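You operate a simulated robot arm through the tools that you are given. There is no shell and no other tool.

The job below is to be done with a simulated robot arm. You get a single attempt, and the scene is never put back.

TASK
Change the fitting bench over: bobbin off G30, spool on to G33.
Fine: plug into its holder first; bobbin into the free nest of the bobbin tray; lay the wire end in at G31.

Only the result counts: the job must be done as asked and must still hold three seconds after the hand-in. Knocking over, shifting, dropping, spilling or breaking anything else fails it.

THE ROBOT
A 6-joint arm with a two-finger gripper, fixed in place. Base frame: the origin is at the foot of the arm, x ahead of it, y to its left, z up; the work surface is at about z = 740. Lengths are in mm, angles in rad, forces in N, time in s.
Its first joint turns from -2.897 to 2.897 rad. Payload 2.45 kg.
Tool frame: the origin (TCP) lies between the finger pads and is the grasp point; the fingertips stand 20 mm ahead of it; z points along the fingers, y is the line along which they close. The gripper opens to 140 mm. The gripper's body begins 168 mm behind the TCP.
Orientation is that of the tool frame in the base frame, as a unit quaternion [x, y, z, w]. With the fingers straight down and closing along the base's y, the tool's x points along the base's -x, its y along +y and its z along -z.

THE INTERFACE
- The arm moves only by the tool servo_tool. Its argument "series" is a list of rows, each an object of numbers (a shift or turn left out is 0, a gripper value left out holds the last): "wx", "wy", "wz": the turn, a rotation vector about the base's x, y, z in rad; "x", "y", "z": the shift along the base's x, y, z in mm; "hand": the closure, from 0 (fully open) to 1 (shut). In form: [{"wx": .., "wy": .., "wz": .., "x": .., "y": .., "z": .., "hand": ..}, ...]. A call has 1 to 20 rows; each row is the pose to reach, as a shift and turn from the pose commanded when the call began. Each row takes 0.2 s and may step no farther than 50 mm and 0.15 rad from the row before; otherwise, or with a gripper value out of range, the whole call is refused. A pose out of reach is approached as far as the arm can. The call stops where the force on the tool passes 40 N (or 10 N more than at its start, if that is more) or the arm is blocked; 0.2 s more then pass. The fingers move at their own pace (about 45 mm/s each) and stop on an object; they squeeze with about 25 N. The grip force told is the motor's: it shows also when the fingers shut on nothing. Time passes only in rows, and 0.2 s behind the last, so rows that repeat a pose let the fingers close. The reply holds the time, the measured pose of the TCP, the force on the tool along the base axes, the opening and the grip force, in the units named above and with some noise, with the torque about the TCP (base axes, N m) and any sound that the robot's microphone picked up, and new pictures: "show" is both (left out), scene, wrist or none.
- Cameras (640 x 400 px; columns grow to the right, rows downward): "scene" is fixed at [399.2, 499.5, 1467.3]; the picture's right is [-0.76, -0.65, 0.00], its down [-0.48, 0.57, -0.67] and it looks along [0.43, -0.51, -0.75] (base axes); focal length 287 px, centre (320, 200). "wrist" rides on the gripper at [78, 11, -209] in the tool frame; the picture's right is [-0.14, 0.99, 0.00], its down [-0.92, -0.13, -0.37] and it looks along [-0.36, -0.05, 0.93] (tool axes); focal length 280 px, centre (320, 200). There is no depth. A picture from a camera that has moved, and an enlarged one, comes with that camera's place and axes in the base frame and with its lens.
- close_up(camera, box): a new picture of the part [left, top, right, bottom] of that camera's present view, enlarged. It takes no simulated time.
- sign_off(): hands the job in; it is judged then, once.

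Nothing tells you positions but the pictures and the camera data. Unless the task says otherwise, let go and move clear before handing in.

The tools are called after "Request:" by a JSON object that holds its "api" and its "payload". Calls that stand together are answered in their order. servo_tool: Moves the arm, as the interface text tells. Its arguments: {"type":"object","properties":{"series":{"type":"array"},"show":{"type":"string","enum":["both","scene","wrist","none"]}},"required":["series"]} The other tools are called the same way: close_up (camera, box) takes an enlarged picture of a part of a camera's view; sign_off () hands the job in.

At the start:

```text
clock: 0.0
ee_pos: [619.1, -231.4, 1022.0]
tcp_rot: [0.0, 1.0, 0.0, 0.001]
ft_force: [-0.2, 0.0, -1.0]
ft_torque: [0.01, 0.01, 0.0]
gripper_width: 140.0
gripper_force: 0.1
```

scene: 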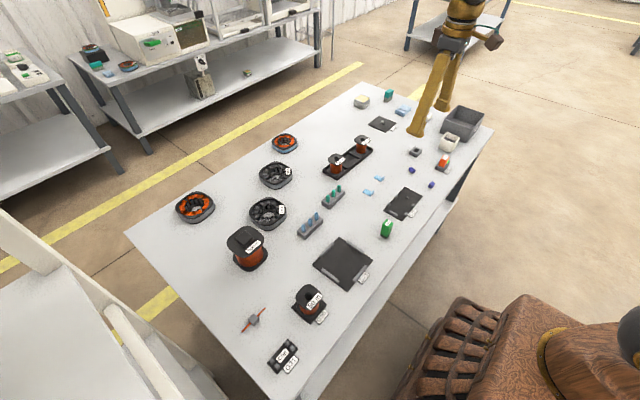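
wrist: 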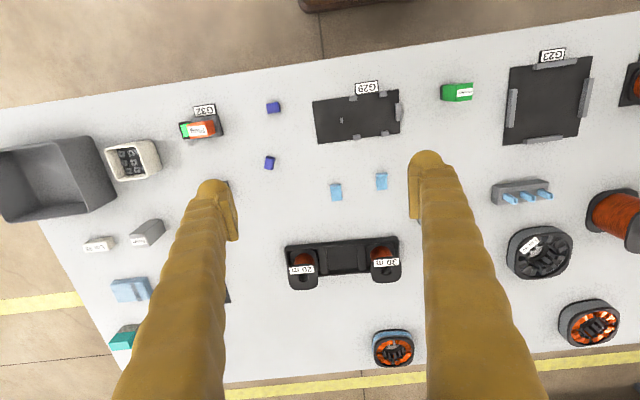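

I see a bench with a bobbin tray, spools, stators, tags and plates; I need to read the tags first. I'll take enlarged pictures of the scene.

Request:
{"api": "close_up", "payload": {"camera": "scene", "box": [220, 220, 380, 380]}}

Request:
{"api": "close_up", "payload": {"camera": "scene", "box": [300, 80, 500, 220]}}

Request:
{"api": "close_up", "payload": {"camera": "wrist", "box": [440, 40, 640, 360]}}

Request:
{"api": "close_up", "payload": {"camera": "wrist", "box": [240, 60, 440, 380]}}

Request:
{"api": "close_up", "payload": {"camera": "wrist", "box": [0, 80, 240, 360]}}

Request:
{"api": "close_up", "payload": {"camera": "scene", "box": [160, 120, 320, 280]}}

```text
2.50 times, centred on (300, 300) of scene
camera zoom: at [399.2, 499.5, 1467.3], right [-0.76, -0.65, 0.0], down [-0.48, 0.57, -0.67], along [0.43, -0.51, -0.75], focal length 717 px, centre (370, -50)
```

zoom: 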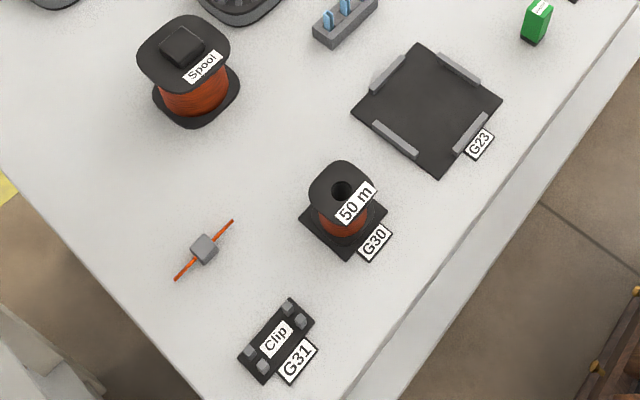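

```text
2.86 times, centred on (400, 150) of scene
camera zoom: at [399.2, 499.5, 1467.3], right [-0.76, -0.65, 0.0], down [-0.48, 0.57, -0.67], along [0.43, -0.51, -0.75], focal length 819 px, centre (91, 343)
```

zoom: 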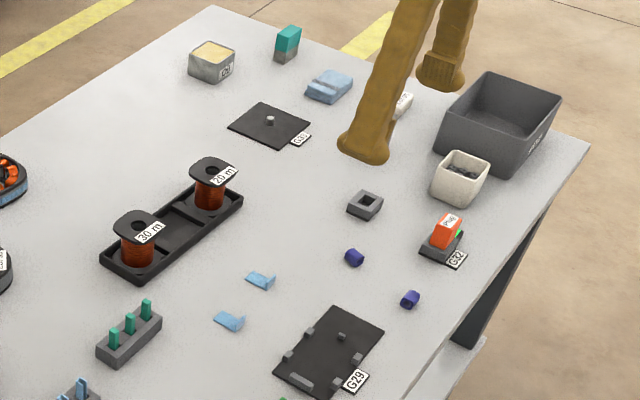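

```text
1.25 times, centred on (540, 200) of wrist
camera zoom: at [541.6, -220.3, 1231.1], right [0.14, 0.99, 0.0], down [0.92, -0.13, 0.37], along [0.36, -0.05, -0.93], focal length 350 px, centre (45, 200)
```

zoom: 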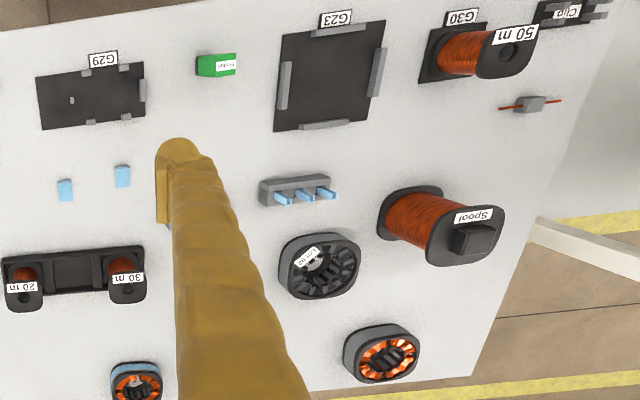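

```text
1.25 times, centred on (340, 220) of wrist
camera zoom: at [541.6, -220.3, 1231.1], right [0.14, 0.99, 0.0], down [0.92, -0.13, 0.37], along [0.36, -0.05, -0.93], focal length 350 px, centre (295, 175)
```

zoom: 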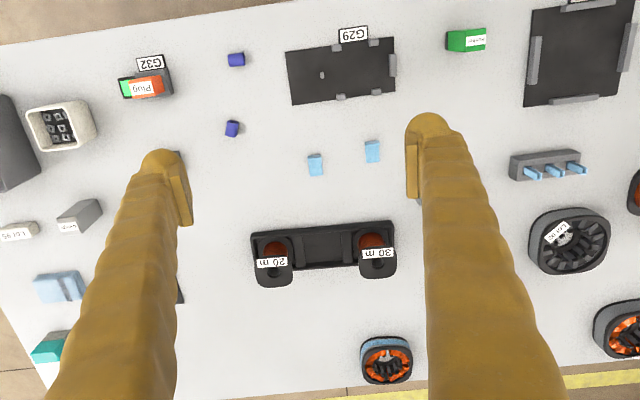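

```text
1.43 times, centred on (120, 220) of wrist
camera zoom: at [541.6, -220.3, 1231.1], right [0.14, 0.99, 0.0], down [0.92, -0.13, 0.37], along [0.36, -0.05, -0.93], focal length 401 px, centre (606, 171)
```

zoom: 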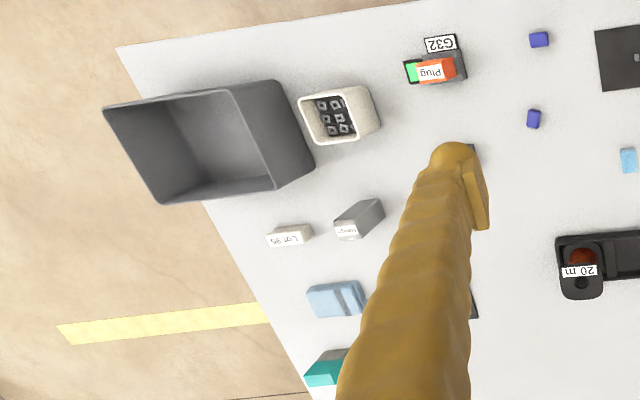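

```text
2.50 times, centred on (240, 200) of scene
camera zoom: at [399.2, 499.5, 1467.3], right [-0.76, -0.65, 0.0], down [-0.48, 0.57, -0.67], along [0.43, -0.51, -0.75], focal length 717 px, centre (520, 200)
```

zoom: 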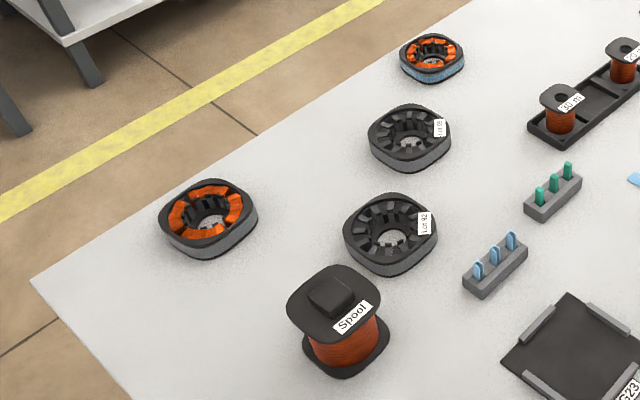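

I see the 50 m bobbin on G30, a big spool, G33 (plate with peg), G31 (clip) and a plug at G32. I'll zoom into these details before moving.

Request:
{"api": "close_up", "payload": {"camera": "scene", "box": [400, 130, 480, 190]}}

Request:
{"api": "close_up", "payload": {"camera": "wrist", "box": [160, 90, 240, 150]}}

Request:
{"api": "close_up", "payload": {"camera": "scene", "box": [345, 80, 425, 140]}}

Request:
{"api": "close_up", "payload": {"camera": "scene", "box": [230, 300, 320, 380]}}

Request:
{"api": "close_up", "payload": {"camera": "scene", "box": [310, 125, 390, 185]}}

Request:
{"api": "close_up", "payload": {"camera": "scene", "box": [220, 215, 340, 325]}}

```text
6.67 times, centred on (440, 160) of scene
camera zoom: at [399.2, 499.5, 1467.3], right [-0.76, -0.65, 0.0], down [-0.48, 0.57, -0.67], along [0.43, -0.51, -0.75], focal length 1912 px, centre (-480, 467)
```

zoom: 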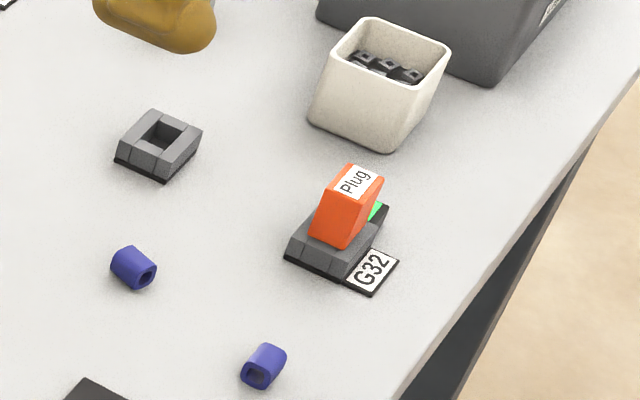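

```text
6.67 times, centred on (200, 120) of wrist
camera zoom: at [541.6, -220.3, 1231.1], right [0.14, 0.99, 0.0], down [0.92, -0.13, 0.37], along [0.36, -0.05, -0.93], focal length 1869 px, centre (1120, 733)
```

zoom: 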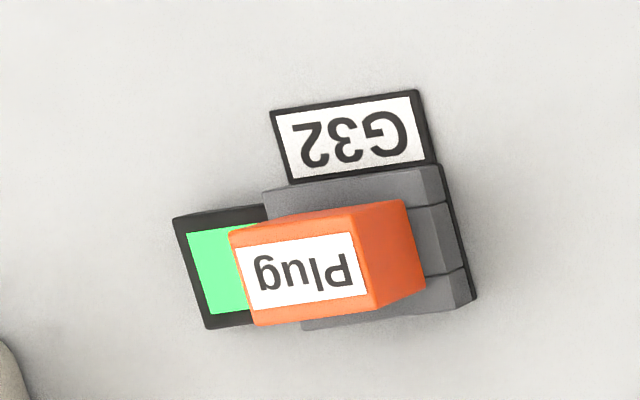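

```text
6.67 times, centred on (385, 110) of scene
camera zoom: at [399.2, 499.5, 1467.3], right [-0.76, -0.65, 0.0], down [-0.48, 0.57, -0.67], along [0.43, -0.51, -0.75], focal length 1912 px, centre (-113, 800)
```

zoom: 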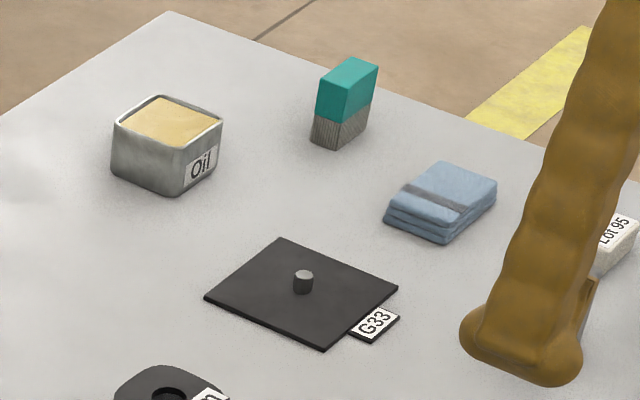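

```text
5.00 times, centred on (275, 340) of scene
camera zoom: at [399.2, 499.5, 1467.3], right [-0.76, -0.65, 0.0], down [-0.48, 0.57, -0.67], along [0.43, -0.51, -0.75], focal length 1434 px, centre (545, -500)
```

zoom: 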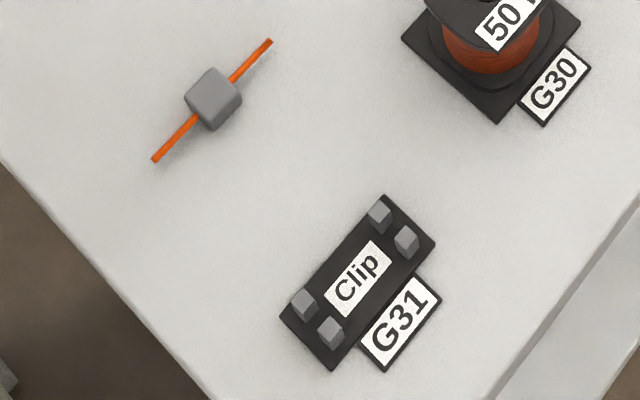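

```text
6.67 times, centred on (350, 155) of scene
camera zoom: at [399.2, 499.5, 1467.3], right [-0.76, -0.65, 0.0], down [-0.48, 0.57, -0.67], along [0.43, -0.51, -0.75], focal length 1912 px, centre (120, 500)
```

zoom: 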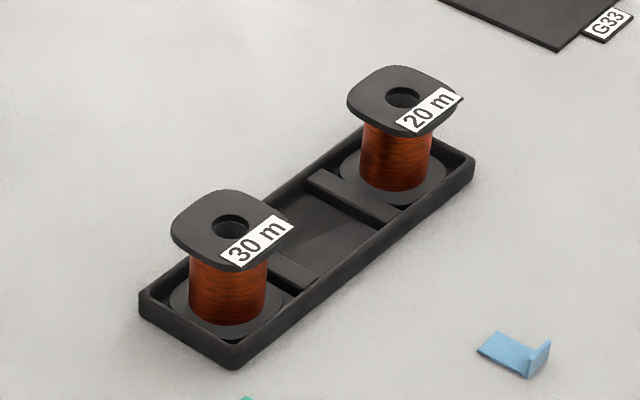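

```text
3.64 times, centred on (280, 270) of scene
camera zoom: at [399.2, 499.5, 1467.3], right [-0.76, -0.65, 0.0], down [-0.48, 0.57, -0.67], along [0.43, -0.51, -0.75], focal length 1043 px, centre (466, -54)
```

zoom: 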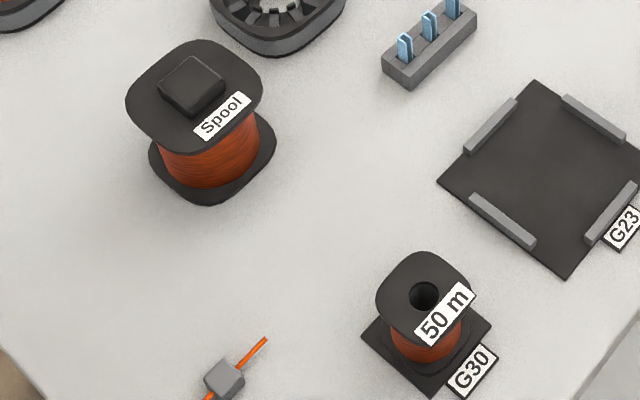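

The orange plug sits in the live socket at G32; the free grey block with a square pocket near (690,-420) seems to be its holder. I'll move the wrist camera above that area to measure it.

Request:
{"api": "servo_tool", "payload": {"series": [{"y": -45, "z": -10}, {"x": -10, "y": -90, "z": -20}, {"x": -20, "y": -130, "z": -40}, {"x": -25, "y": -170, "z": -60}, {"x": -25, "y": -170, "z": -60}], "show": "both"}}

```text
clock: 1.2
ee_pos: [594.9, -401.1, 961.1]
tcp_rot: [0.0, 1.0, 0.0, 0.001]
ft_force: [0.6, -0.1, 1.0]
ft_torque: [-0.03, 0.01, -0.02]
gripper_width: 140.0
gripper_force: 0.1
camera wrist: at [516.1, -390.3, 1168.8], right [0.14, 0.99, 0.0], down [0.92, -0.13, 0.37], along [0.36, -0.05, -0.93], focal length 280 px, centre (320, 200)
```

scene: 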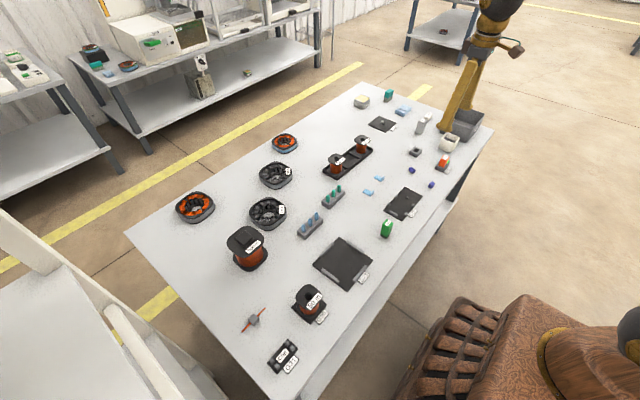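
wrist: 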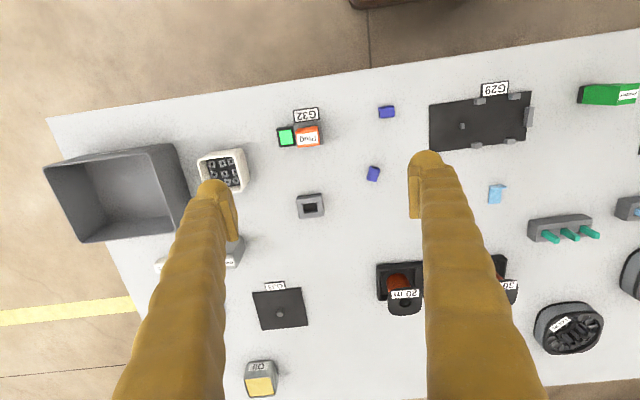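

Request:
{"api": "close_up", "payload": {"camera": "wrist", "box": [260, 95, 360, 157]}}

Request:
{"api": "close_up", "payload": {"camera": "wrist", "box": [260, 175, 360, 237]}}

Request:
{"api": "close_up", "payload": {"camera": "wrist", "box": [230, 270, 330, 332]}}

Request:
{"api": "close_up", "payload": {"camera": "scene", "box": [400, 140, 460, 180]}}

```text
6.40 times, centred on (310, 126) of wrist
camera zoom: at [516.1, -390.3, 1168.8], right [0.14, 0.99, 0.0], down [0.92, -0.13, 0.37], along [0.36, -0.05, -0.93], focal length 1794 px, centre (384, 674)
```

zoom: 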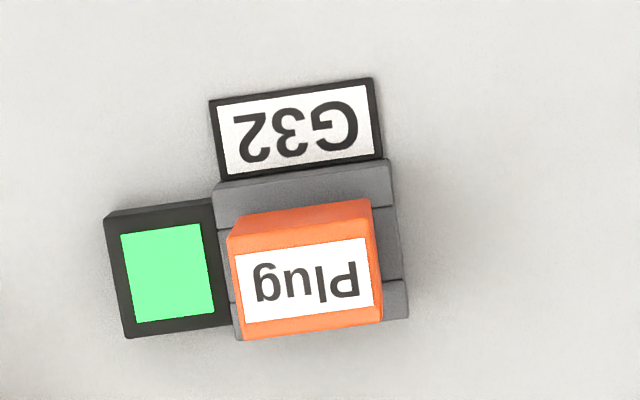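

```text
6.40 times, centred on (310, 206) of wrist
camera zoom: at [516.1, -390.3, 1168.8], right [0.14, 0.99, 0.0], down [0.92, -0.13, 0.37], along [0.36, -0.05, -0.93], focal length 1794 px, centre (384, 162)
```

zoom: 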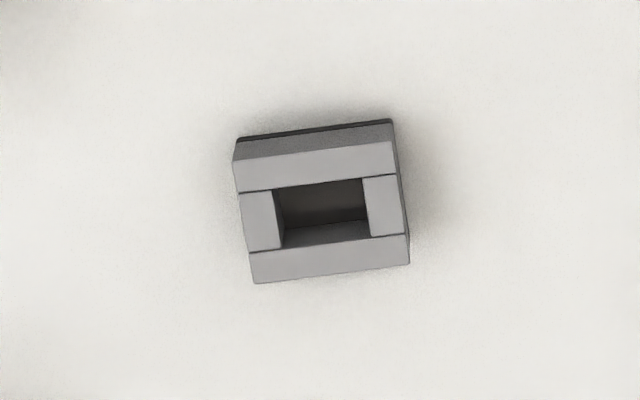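

```text
6.40 times, centred on (280, 301) of wrist
camera zoom: at [516.1, -390.3, 1168.8], right [0.14, 0.99, 0.0], down [0.92, -0.13, 0.37], along [0.36, -0.05, -0.93], focal length 1794 px, centre (576, -446)
```

zoom: 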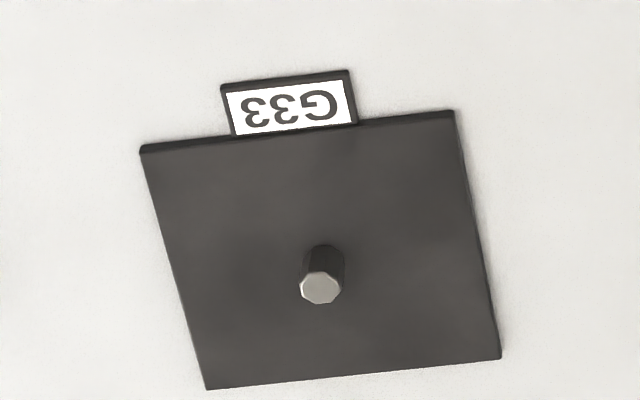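

```text
10.00 times, centred on (430, 160) of scene
camera zoom: at [399.2, 499.5, 1467.3], right [-0.76, -0.65, 0.0], down [-0.48, 0.57, -0.67], along [0.43, -0.51, -0.75], focal length 2867 px, centre (-780, 600)
```

zoom: 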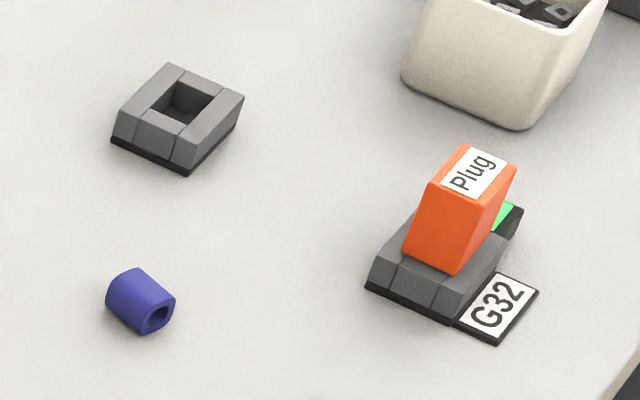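

The holder's pocket is about 22 x 16 mm at roughly (687,-430), with the plug's top at about (574,-415,789) and everything aligned with the base axes. I'll hover over the plug with the fingers narrowed to check the alignment.

Request:
{"api": "servo_tool", "payload": {"series": [{"x": -10, "y": -7, "z": -30, "hand": 0.5}, {"x": -20, "y": -14, "z": -60, "hand": 0.5}, {"x": -20, "y": -14, "z": -100, "hand": 0.5}, {"x": -20, "y": -14, "z": -120, "hand": 0.5}, {"x": -20, "y": -14, "z": -120, "hand": 0.5}, {"x": -20, "y": -14, "z": -120, "hand": 0.5}], "show": "wrist"}}

Request:
{"api": "close_up", "payload": {"camera": "wrist", "box": [220, 120, 420, 245]}}

Request:
{"api": "close_up", "payload": {"camera": "scene", "box": [400, 120, 480, 170]}}

```text
clock: 2.6
ee_pos: [574.6, -414.7, 841.9]
tcp_rot: [0.0, 1.0, 0.0, 0.001]
ft_force: [0.3, -0.3, -0.9]
ft_torque: [0.01, -0.03, 0.0]
gripper_width: 69.8
gripper_force: 0.0
camera wrist: at [496.0, -404.5, 1050.8], right [0.14, 0.99, 0.0], down [0.92, -0.13, 0.37], along [0.36, -0.05, -0.93], focal length 280 px, centre (320, 200)
```

wrist: 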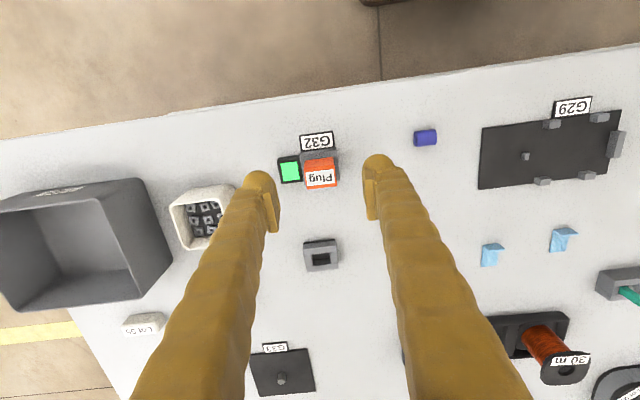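

```text
3.20 times, centred on (320, 182) of wrist
camera zoom: at [496.0, -404.5, 1050.8], right [0.14, 0.99, 0.0], down [0.92, -0.13, 0.37], along [0.36, -0.05, -0.93], focal length 897 px, centre (320, 256)
```

zoom: 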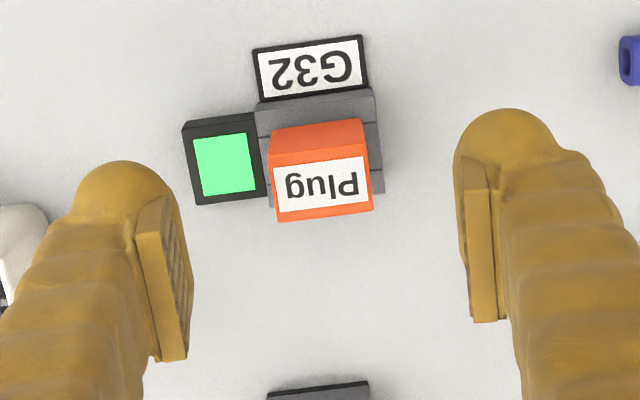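

```text
8.00 times, centred on (440, 145) of scene
camera zoom: at [399.2, 499.5, 1467.3], right [-0.76, -0.65, 0.0], down [-0.48, 0.57, -0.67], along [0.43, -0.51, -0.75], focal length 2294 px, centre (-640, 640)
```

zoom: 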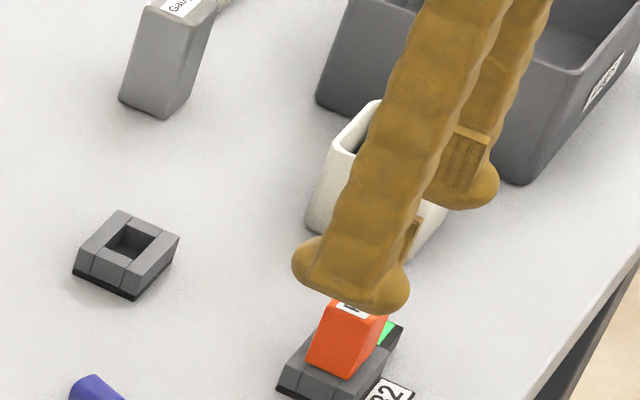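

The fingers straddle the plug evenly and its top is around z≈795. I'll lower until the fingertips are just above the socket rim and close on the plug.

Request:
{"api": "servo_tool", "payload": {"series": [{"z": -20, "hand": 0.5}, {"z": -40, "hand": 0.5}, {"z": -55, "hand": 0.5}, {"z": -55, "hand": 0.5}], "show": "both"}}

Request:
{"api": "close_up", "payload": {"camera": "wrist", "box": [220, 120, 420, 245]}}

Request:
{"api": "close_up", "payload": {"camera": "scene", "box": [400, 130, 480, 180]}}

```text
clock: 3.6
ee_pos: [576.2, -414.6, 788.4]
tcp_rot: [0.0, 1.0, 0.0, 0.0]
ft_force: [-0.4, 0.7, -0.1]
ft_torque: [0.02, 0.05, -0.01]
gripper_width: 70.1
gripper_force: 0.0
camera wrist: at [496.5, -404.0, 996.4], right [0.14, 0.99, 0.0], down [0.92, -0.13, 0.37], along [0.37, -0.05, -0.93], focal length 280 px, centre (320, 200)
```

scene: 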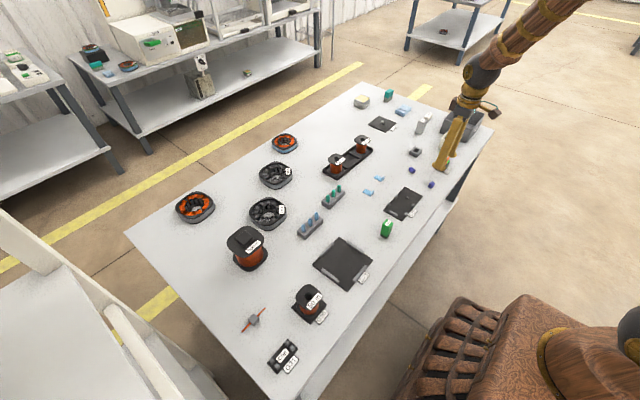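
wrist: 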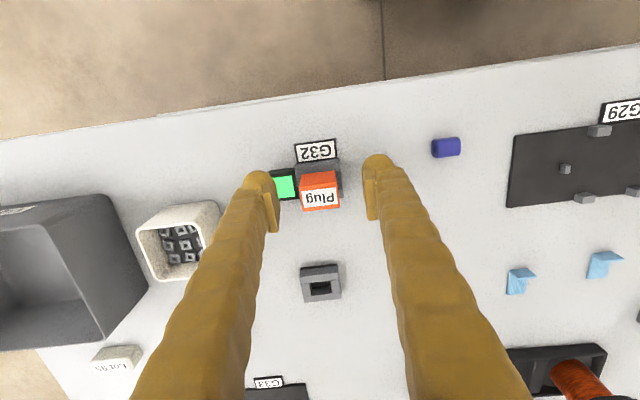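

```text
3.20 times, centred on (320, 182) of wrist
camera zoom: at [496.5, -404.0, 996.4], right [0.14, 0.99, 0.0], down [0.92, -0.13, 0.37], along [0.37, -0.05, -0.93], focal length 897 px, centre (320, 256)
```

zoom: 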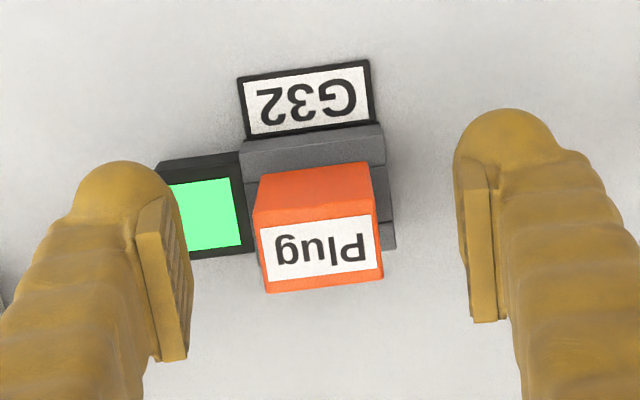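

```text
8.00 times, centred on (440, 155) of scene
camera zoom: at [399.2, 499.5, 1467.3], right [-0.76, -0.65, 0.0], down [-0.48, 0.57, -0.67], along [0.43, -0.51, -0.75], focal length 2294 px, centre (-640, 560)
```

zoom: 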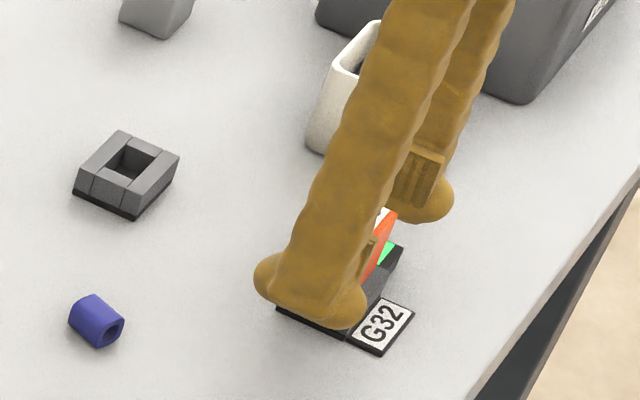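

The plug is centred between the fingers with about 26 mm of overlap and the tips are clear of the socket. I close the gripper now.

Request:
{"api": "servo_tool", "payload": {"series": [{"hand": 1.0}, {"hand": 1.0}, {"hand": 1.0}, {"hand": 1.0}, {"hand": 1.0}], "show": "wrist"}}

Request:
{"api": "close_up", "payload": {"camera": "wrist", "box": [220, 120, 420, 245]}}

Request:
{"api": "close_up", "payload": {"camera": "scene", "box": [400, 130, 480, 180]}}

```text
clock: 4.8
ee_pos: [574.8, -415.0, 787.1]
tcp_rot: [0.0, 1.0, 0.0, -0.001]
ft_force: [0.5, 0.4, -0.5]
ft_torque: [0.05, 0.01, -0.01]
gripper_width: 28.8
gripper_force: 25.1
camera wrist: at [496.5, -404.0, 996.4], right [0.14, 0.99, 0.0], down [0.92, -0.13, 0.37], along [0.36, -0.05, -0.93], focal length 280 px, centre (320, 200)
```

wrist: 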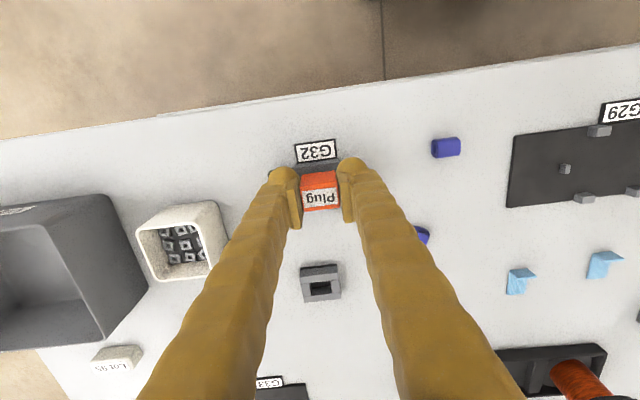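

```text
3.20 times, centred on (320, 182) of wrist
camera zoom: at [496.5, -404.0, 996.4], right [0.14, 0.99, 0.0], down [0.92, -0.13, 0.37], along [0.36, -0.05, -0.93], focal length 897 px, centre (320, 256)
```

zoom: 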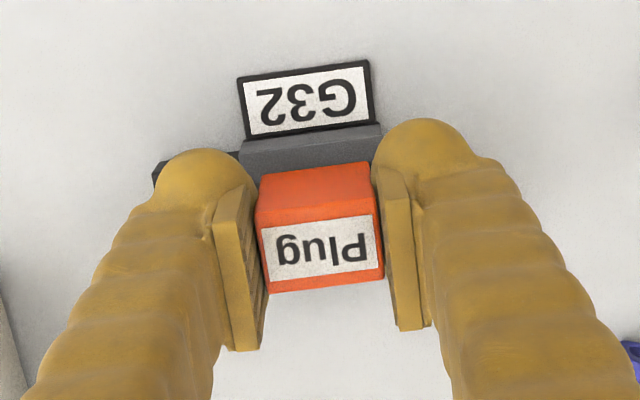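

```text
8.00 times, centred on (440, 155) of scene
camera zoom: at [399.2, 499.5, 1467.3], right [-0.76, -0.65, 0.0], down [-0.48, 0.57, -0.67], along [0.43, -0.51, -0.75], focal length 2294 px, centre (-640, 560)
```

zoom: 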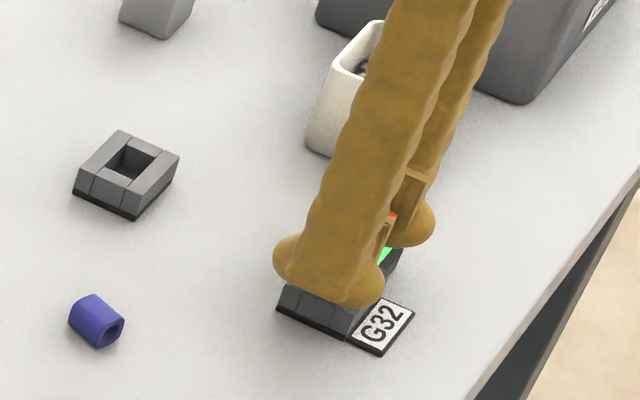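

The plug is gripped at 28.8 mm. Now I pull it straight up out of the socket.

Request:
{"api": "servo_tool", "payload": {"series": [{"z": 8}, {"z": 16}, {"z": 30}, {"z": 50}, {"z": 70}, {"z": 70}], "show": "both"}}

Request:
{"api": "close_up", "payload": {"camera": "scene", "box": [400, 110, 480, 180]}}

Request:
{"api": "close_up", "payload": {"camera": "wrist", "box": [220, 120, 420, 320]}}

```text
clock: 6.2
ee_pos: [574.1, -414.1, 856.8]
tcp_rot: [-0.001, 1.0, 0.0, 0.0]
ft_force: [-0.3, 0.1, -0.4]
ft_torque: [0.01, 0.02, 0.0]
gripper_width: 28.7
gripper_force: 25.1
camera wrist: at [495.7, -403.9, 1065.9], right [0.14, 0.99, 0.0], down [0.92, -0.13, 0.37], along [0.36, -0.05, -0.93], focal length 280 px, centre (320, 200)
```

scene: 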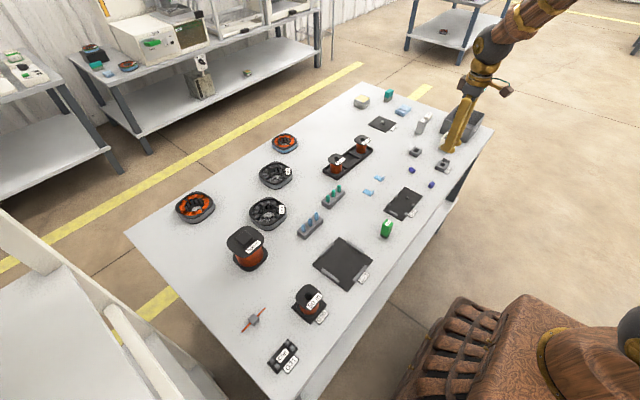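
wrist: 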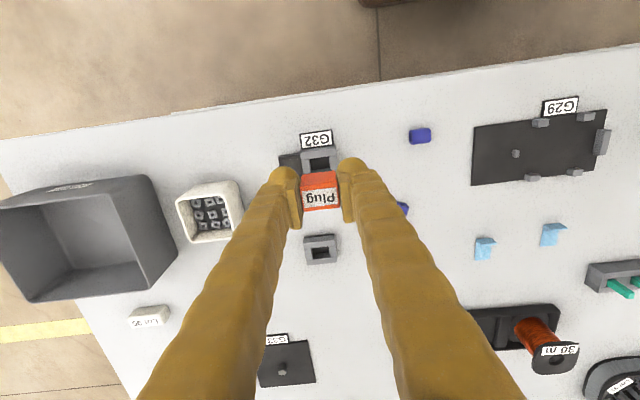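

```text
5.71 times, centred on (440, 145) of scene
camera zoom: at [399.2, 499.5, 1467.3], right [-0.76, -0.65, 0.0], down [-0.48, 0.57, -0.67], along [0.43, -0.51, -0.75], focal length 1638 px, centre (-366, 514)
```

zoom: 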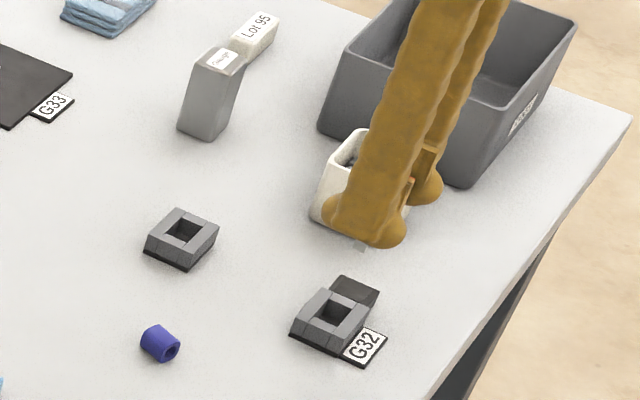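

```text
2.00 times, centred on (320, 220) of wrist
camera zoom: at [495.7, -403.9, 1065.9], right [0.14, 0.99, 0.0], down [0.92, -0.13, 0.37], along [0.36, -0.05, -0.93], focal length 561 px, centre (320, 160)
```

zoom: 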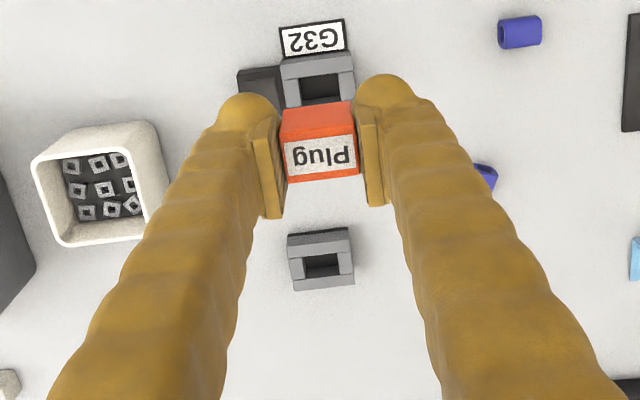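

The plug is out and the light went off. I'll measure the offset between the two identical pockets from these pictures.

Request:
{"api": "close_up", "payload": {"camera": "wrist", "box": [270, 125, 370, 187]}}

Request:
{"api": "close_up", "payload": {"camera": "wrist", "box": [270, 220, 370, 282]}}

Request:
{"api": "close_up", "payload": {"camera": "scene", "box": [405, 140, 465, 180]}}

```text
6.40 times, centred on (320, 156) of wrist
camera zoom: at [495.7, -403.9, 1065.9], right [0.14, 0.99, 0.0], down [0.92, -0.13, 0.37], along [0.36, -0.05, -0.93], focal length 1794 px, centre (320, 482)
```

zoom: 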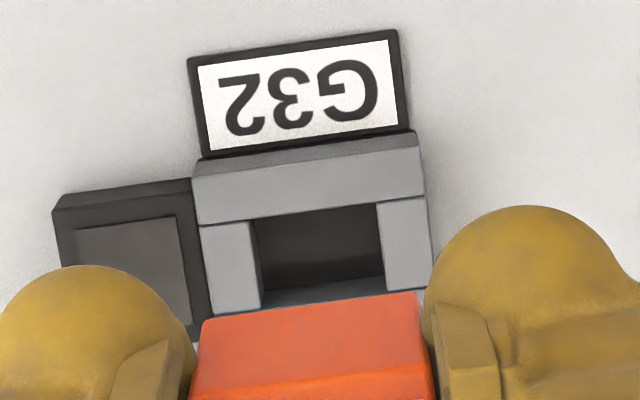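

```text
6.40 times, centred on (320, 251) of wrist
camera zoom: at [495.7, -403.9, 1065.9], right [0.14, 0.99, 0.0], down [0.92, -0.13, 0.37], along [0.36, -0.05, -0.93], focal length 1794 px, centre (320, -126)
```

zoom: 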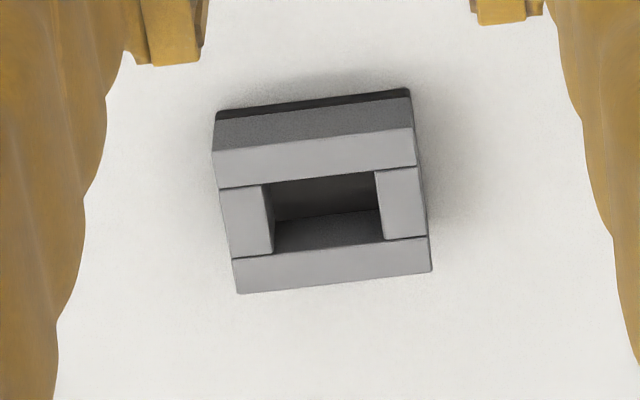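

```text
10.00 times, centred on (435, 160) of scene
camera zoom: at [399.2, 499.5, 1467.3], right [-0.76, -0.65, 0.0], down [-0.48, 0.57, -0.67], along [0.43, -0.51, -0.75], focal length 2867 px, centre (-830, 600)
```

zoom: 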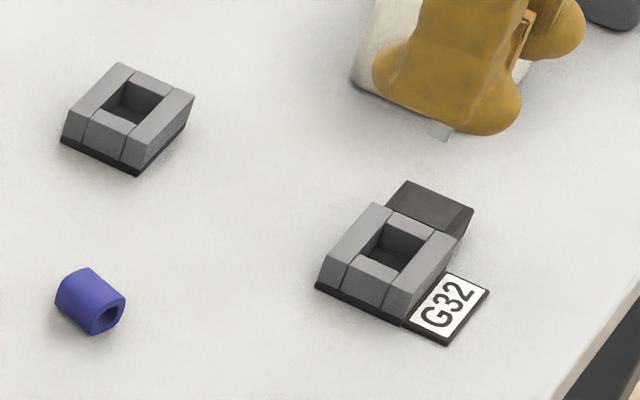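

The pocket-to-pocket shift works out to about (+113.8, -15.4) mm with equal yaw. I'll carry the plug over the holder and stop just above it to check.

Request:
{"api": "servo_tool", "payload": {"series": [{"x": 30, "y": -4}, {"x": 70, "y": -9}, {"x": 100, "y": -13}, {"x": 113.8, "y": -15.4}, {"x": 113.8, "y": -15.4}, {"x": 113.8, "y": -15.4, "z": -20}, {"x": 113.8, "y": -15.4, "z": -40}, {"x": 113.8, "y": -15.4, "z": -40}], "show": "wrist"}}

Request:
{"api": "close_up", "payload": {"camera": "wrist", "box": [260, 120, 380, 240]}}

Request:
{"api": "close_up", "payload": {"camera": "scene", "box": [385, 125, 445, 165]}}

```text
clock: 8.0
ee_pos: [687.9, -429.1, 816.4]
tcp_rot: [0.0, 1.0, 0.0, 0.001]
ft_force: [-0.7, 0.1, -0.6]
ft_torque: [0.03, -0.01, 0.02]
gripper_width: 28.5
gripper_force: 25.1
camera wrist: at [610.4, -419.5, 1025.1], right [0.14, 0.99, 0.0], down [0.92, -0.13, 0.37], along [0.37, -0.05, -0.93], focal length 280 px, centre (320, 200)
```

wrist: 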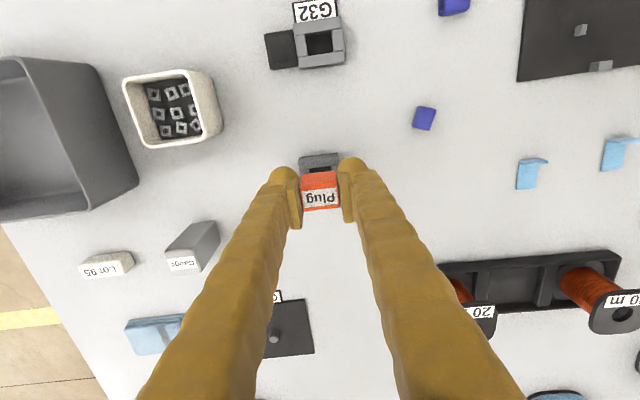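

```text
3.33 times, centred on (320, 180) of wrist
camera zoom: at [610.4, -419.5, 1025.1], right [0.14, 0.99, 0.0], down [0.92, -0.13, 0.37], along [0.37, -0.05, -0.93], focal length 935 px, centre (320, 267)
```

zoom: 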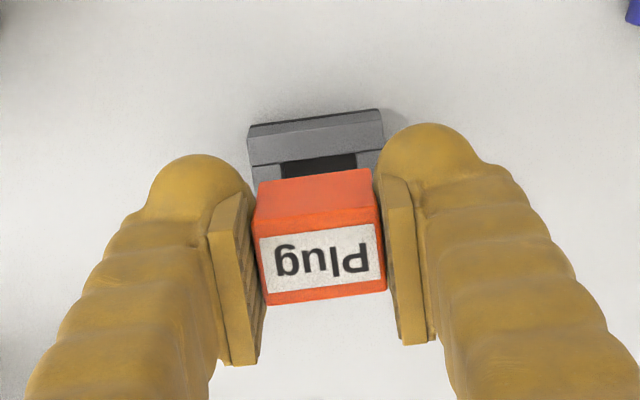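

```text
10.00 times, centred on (415, 145) of scene
camera zoom: at [399.2, 499.5, 1467.3], right [-0.76, -0.65, 0.0], down [-0.48, 0.57, -0.67], along [0.43, -0.51, -0.75], focal length 2867 px, centre (-630, 750)
```

zoom: 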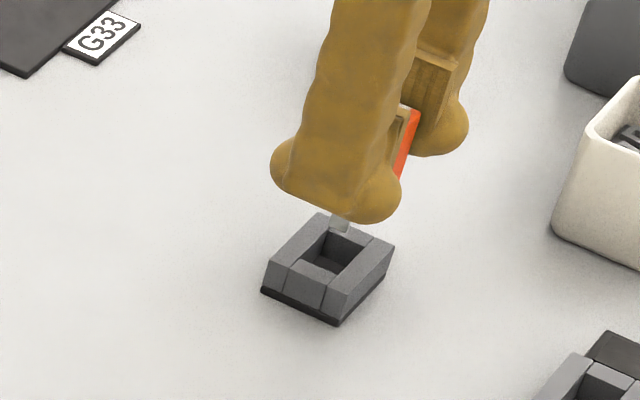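

The plug lines up over the holder within half a millimetre by my measurements. I'll lower it in small steps, watching the force.

Request:
{"api": "servo_tool", "payload": {"series": [{"z": -5}, {"z": -10}, {"z": -14}, {"z": -17}], "show": "scene"}}

Request:
{"api": "close_up", "payload": {"camera": "scene", "box": [385, 125, 445, 165]}}

```text
clock: 9.0
ee_pos: [687.4, -431.4, 800.2]
tcp_rot: [0.0, 1.0, 0.0, 0.0]
ft_force: [0.2, 0.2, 0.5]
ft_torque: [0.03, 0.04, 0.03]
gripper_width: 28.7
gripper_force: 25.4
```

scene: 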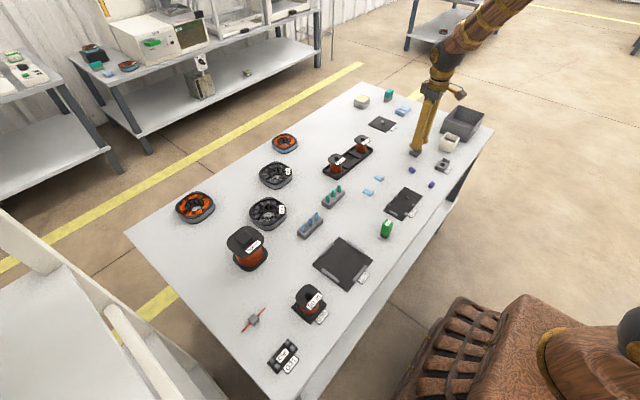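

```text
10.00 times, centred on (415, 145) of scene
camera zoom: at [399.2, 499.5, 1467.3], right [-0.76, -0.65, 0.0], down [-0.48, 0.57, -0.67], along [0.43, -0.51, -0.75], focal length 2867 px, centre (-630, 750)
```

zoom: 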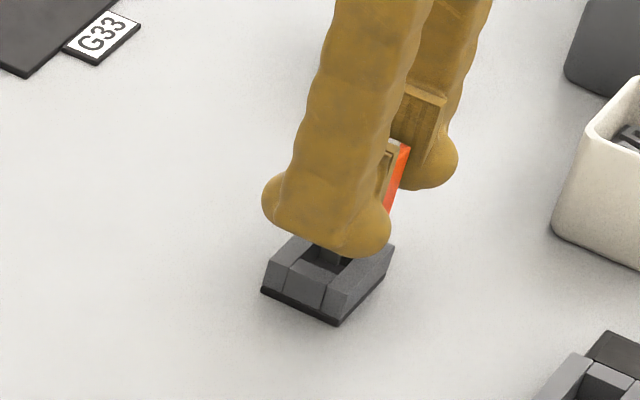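

The stem is entering the pocket opening with no force. I continue down to the height it had in the G32 socket.

Request:
{"api": "servo_tool", "payload": {"series": [{"z": -4}, {"z": -8}, {"z": -11}, {"z": -13}, {"z": -13}], "show": "scene"}}

Request:
{"api": "close_up", "payload": {"camera": "scene", "box": [385, 125, 445, 165]}}

Request:
{"api": "close_up", "payload": {"camera": "wrist", "box": [260, 120, 380, 240]}}

```text
clock: 10.2
ee_pos: [688.6, -430.5, 787.7]
tcp_rot: [0.0, 1.0, 0.0, 0.0]
ft_force: [-3.3, 0.2, 11.8]
ft_torque: [-0.01, 0.11, -0.01]
gripper_width: 28.6
gripper_force: 25.3
```

scene: 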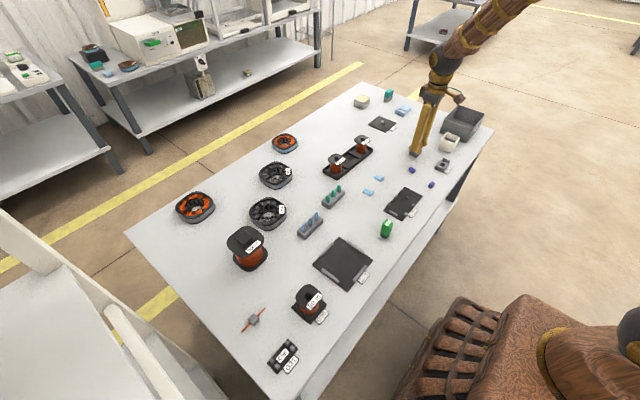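

```text
10.00 times, centred on (415, 145) of scene
camera zoom: at [399.2, 499.5, 1467.3], right [-0.76, -0.65, 0.0], down [-0.48, 0.57, -0.67], along [0.43, -0.51, -0.75], focal length 2867 px, centre (-630, 750)
```

zoom: 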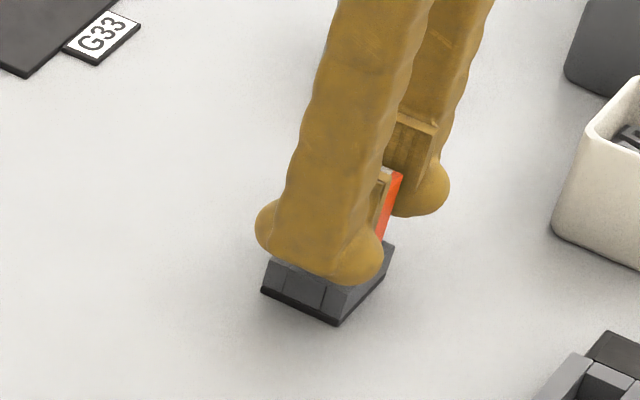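

```text
3.33 times, centred on (320, 180) of wrist
camera zoom: at [609.6, -419.9, 996.2], right [0.14, 0.99, 0.0], down [0.92, -0.13, 0.37], along [0.37, -0.05, -0.93], focal length 935 px, centre (320, 267)
```

zoom: 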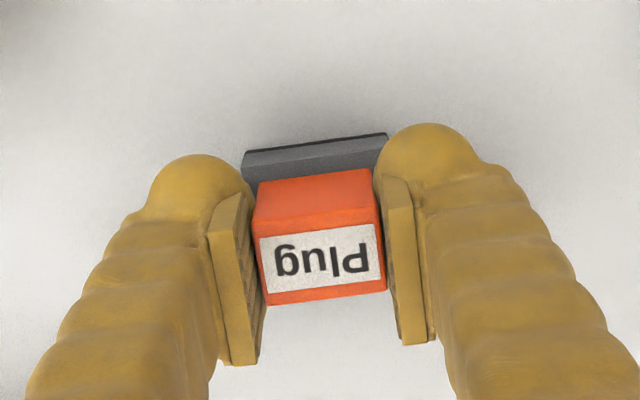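

The plug reached the same height as in G32 with 12 N of contact, so it looks seated. I'll open and lift clear to check.

Request:
{"api": "servo_tool", "payload": {"series": [{"z": 0.5, "hand": 0.6}, {"z": 0.5, "hand": 0.6}, {"z": 0.5, "hand": 0.6}, {"z": 20, "hand": 0.6}, {"z": 60, "hand": 0.5}, {"z": 100, "hand": 0.5}], "show": "both"}}

Request:
{"api": "close_up", "payload": {"camera": "scene", "box": [385, 125, 465, 180]}}

Request:
{"api": "close_up", "payload": {"camera": "wrist", "box": [240, 100, 400, 220]}}

```text
clock: 11.6
ee_pos: [689.6, -432.3, 884.6]
tcp_rot: [0.001, 1.0, 0.0, -0.002]
ft_force: [0.1, -0.8, -0.2]
ft_torque: [0.0, 0.01, -0.04]
gripper_width: 70.1
gripper_force: 0.0
camera wrist: at [611.5, -421.5, 1094.1], right [0.14, 0.99, 0.0], down [0.92, -0.13, 0.37], along [0.36, -0.05, -0.93], focal length 280 px, centre (320, 200)
```

scene: 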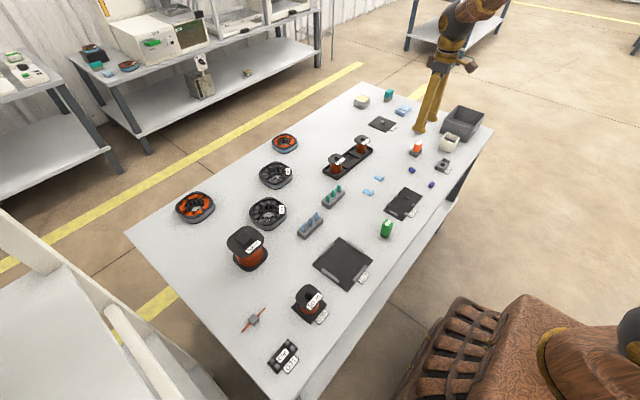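
wrist: 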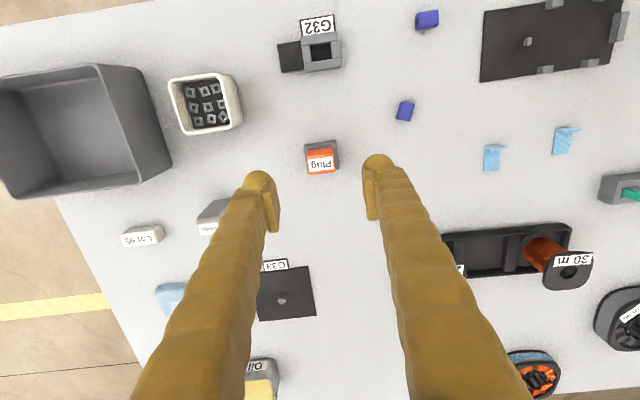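

```text
7.27 times, centred on (425, 152) of scene
camera zoom: at [399.2, 499.5, 1467.3], right [-0.76, -0.65, 0.0], down [-0.48, 0.57, -0.67], along [0.43, -0.51, -0.75], focal length 2085 px, centre (-444, 546)
```

zoom: 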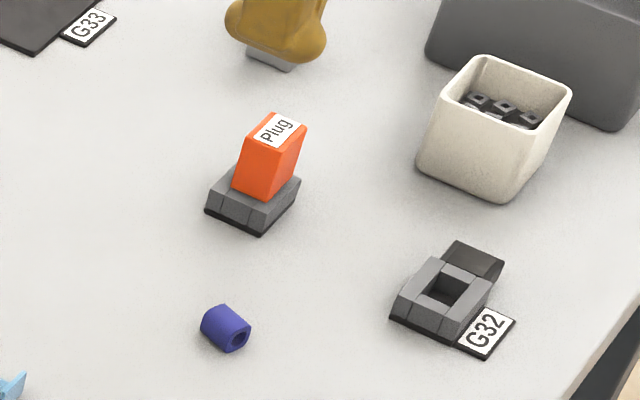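

```text
3.33 times, centred on (320, 160) of wrist
camera zoom: at [611.5, -421.5, 1094.1], right [0.14, 0.99, 0.0], down [0.92, -0.13, 0.37], along [0.36, -0.05, -0.93], focal length 935 px, centre (320, 333)
```

zoom: 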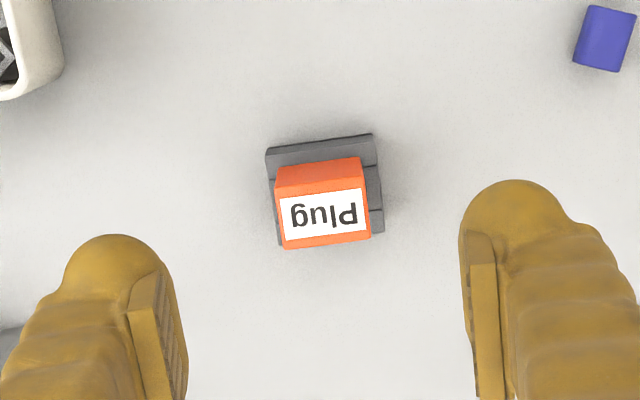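

The plug is fully seated in its holder and the G32 light is off. Before the bobbin I'll test in free space how far the arm can reach toward G33 at spool-carrying height.

Request:
{"api": "servo_tool", "payload": {"series": [{"x": 42, "y": -18}, {"x": 84, "y": -36}, {"x": 126, "y": -54}, {"x": 168, "y": -72}, {"x": 209, "y": -89}, {"x": 209, "y": -89}, {"x": 209, "y": -89}], "show": "both"}}

```text
clock: 13.2
ee_pos: [898.8, -518.1, 885.2]
tcp_rot: [0.0, 1.0, 0.0, 0.0]
ft_force: [0.7, -0.2, -0.6]
ft_torque: [0.02, 0.01, 0.01]
gripper_width: 70.0
gripper_force: 0.0
camera wrist: at [820.8, -506.9, 1094.4], right [0.14, 0.99, 0.0], down [0.92, -0.13, 0.37], along [0.36, -0.05, -0.93], focal length 280 px, centre (320, 200)
```

scene: 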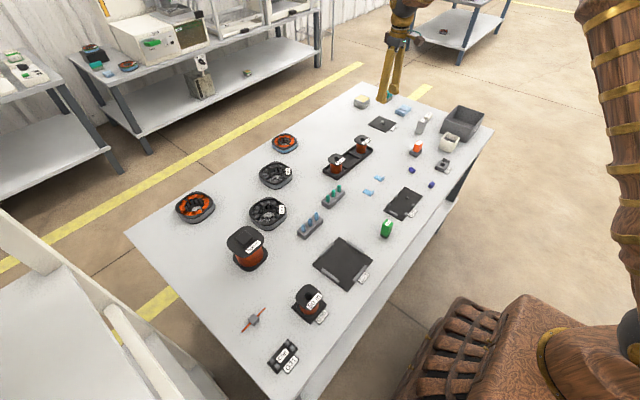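
wrist: 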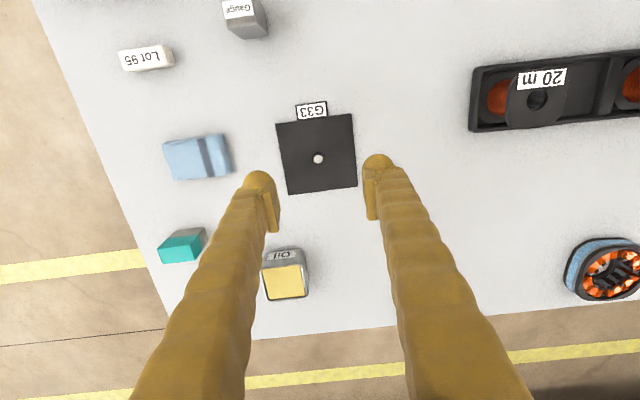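

The arm reaches above G33 without trouble. I'll measure the peg from here.

Request:
{"api": "close_up", "payload": {"camera": "wrist", "box": [270, 95, 370, 200]}}

Request:
{"api": "close_up", "payload": {"camera": "wrist", "box": [300, 140, 340, 175]}}

Request:
{"api": "close_up", "payload": {"camera": "wrist", "box": [460, 40, 640, 140]}}

```text
3.81 times, centred on (320, 148) of wrist
camera zoom: at [820.8, -506.9, 1094.4], right [0.14, 0.99, 0.0], down [0.92, -0.13, 0.37], along [0.36, -0.05, -0.93], focal length 1068 px, centre (320, 400)
```

zoom: 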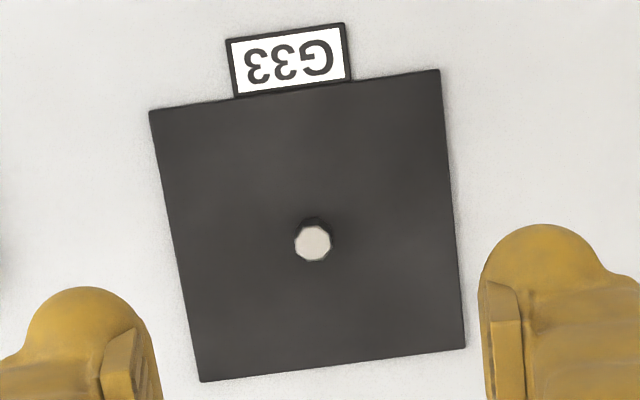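

```text
11.43 times, centred on (320, 158) of wrist
camera zoom: at [820.8, -506.9, 1094.4], right [0.14, 0.99, 0.0], down [0.92, -0.13, 0.37], along [0.36, -0.05, -0.93], focal length 3204 px, centre (320, 686)
```

zoom: 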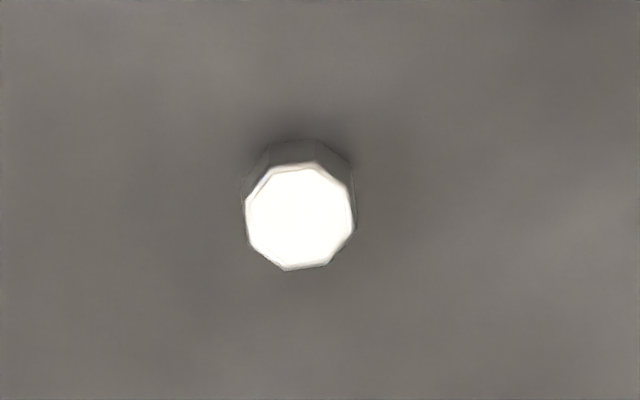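

```text
3.56 times, centred on (550, 90) of wrist
camera zoom: at [820.8, -506.9, 1094.4], right [0.14, 0.99, 0.0], down [0.92, -0.13, 0.37], along [0.36, -0.05, -0.93], focal length 997 px, centre (-498, 591)
```

zoom: 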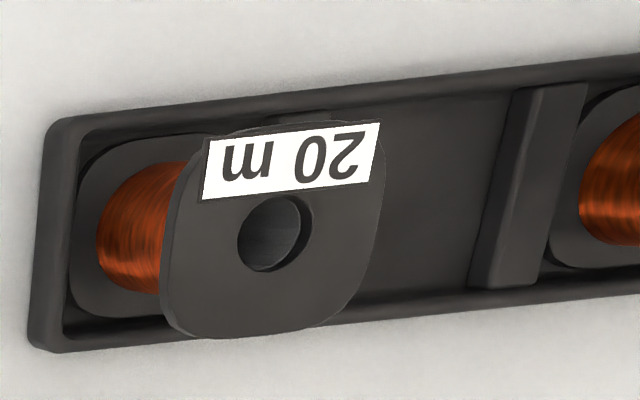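

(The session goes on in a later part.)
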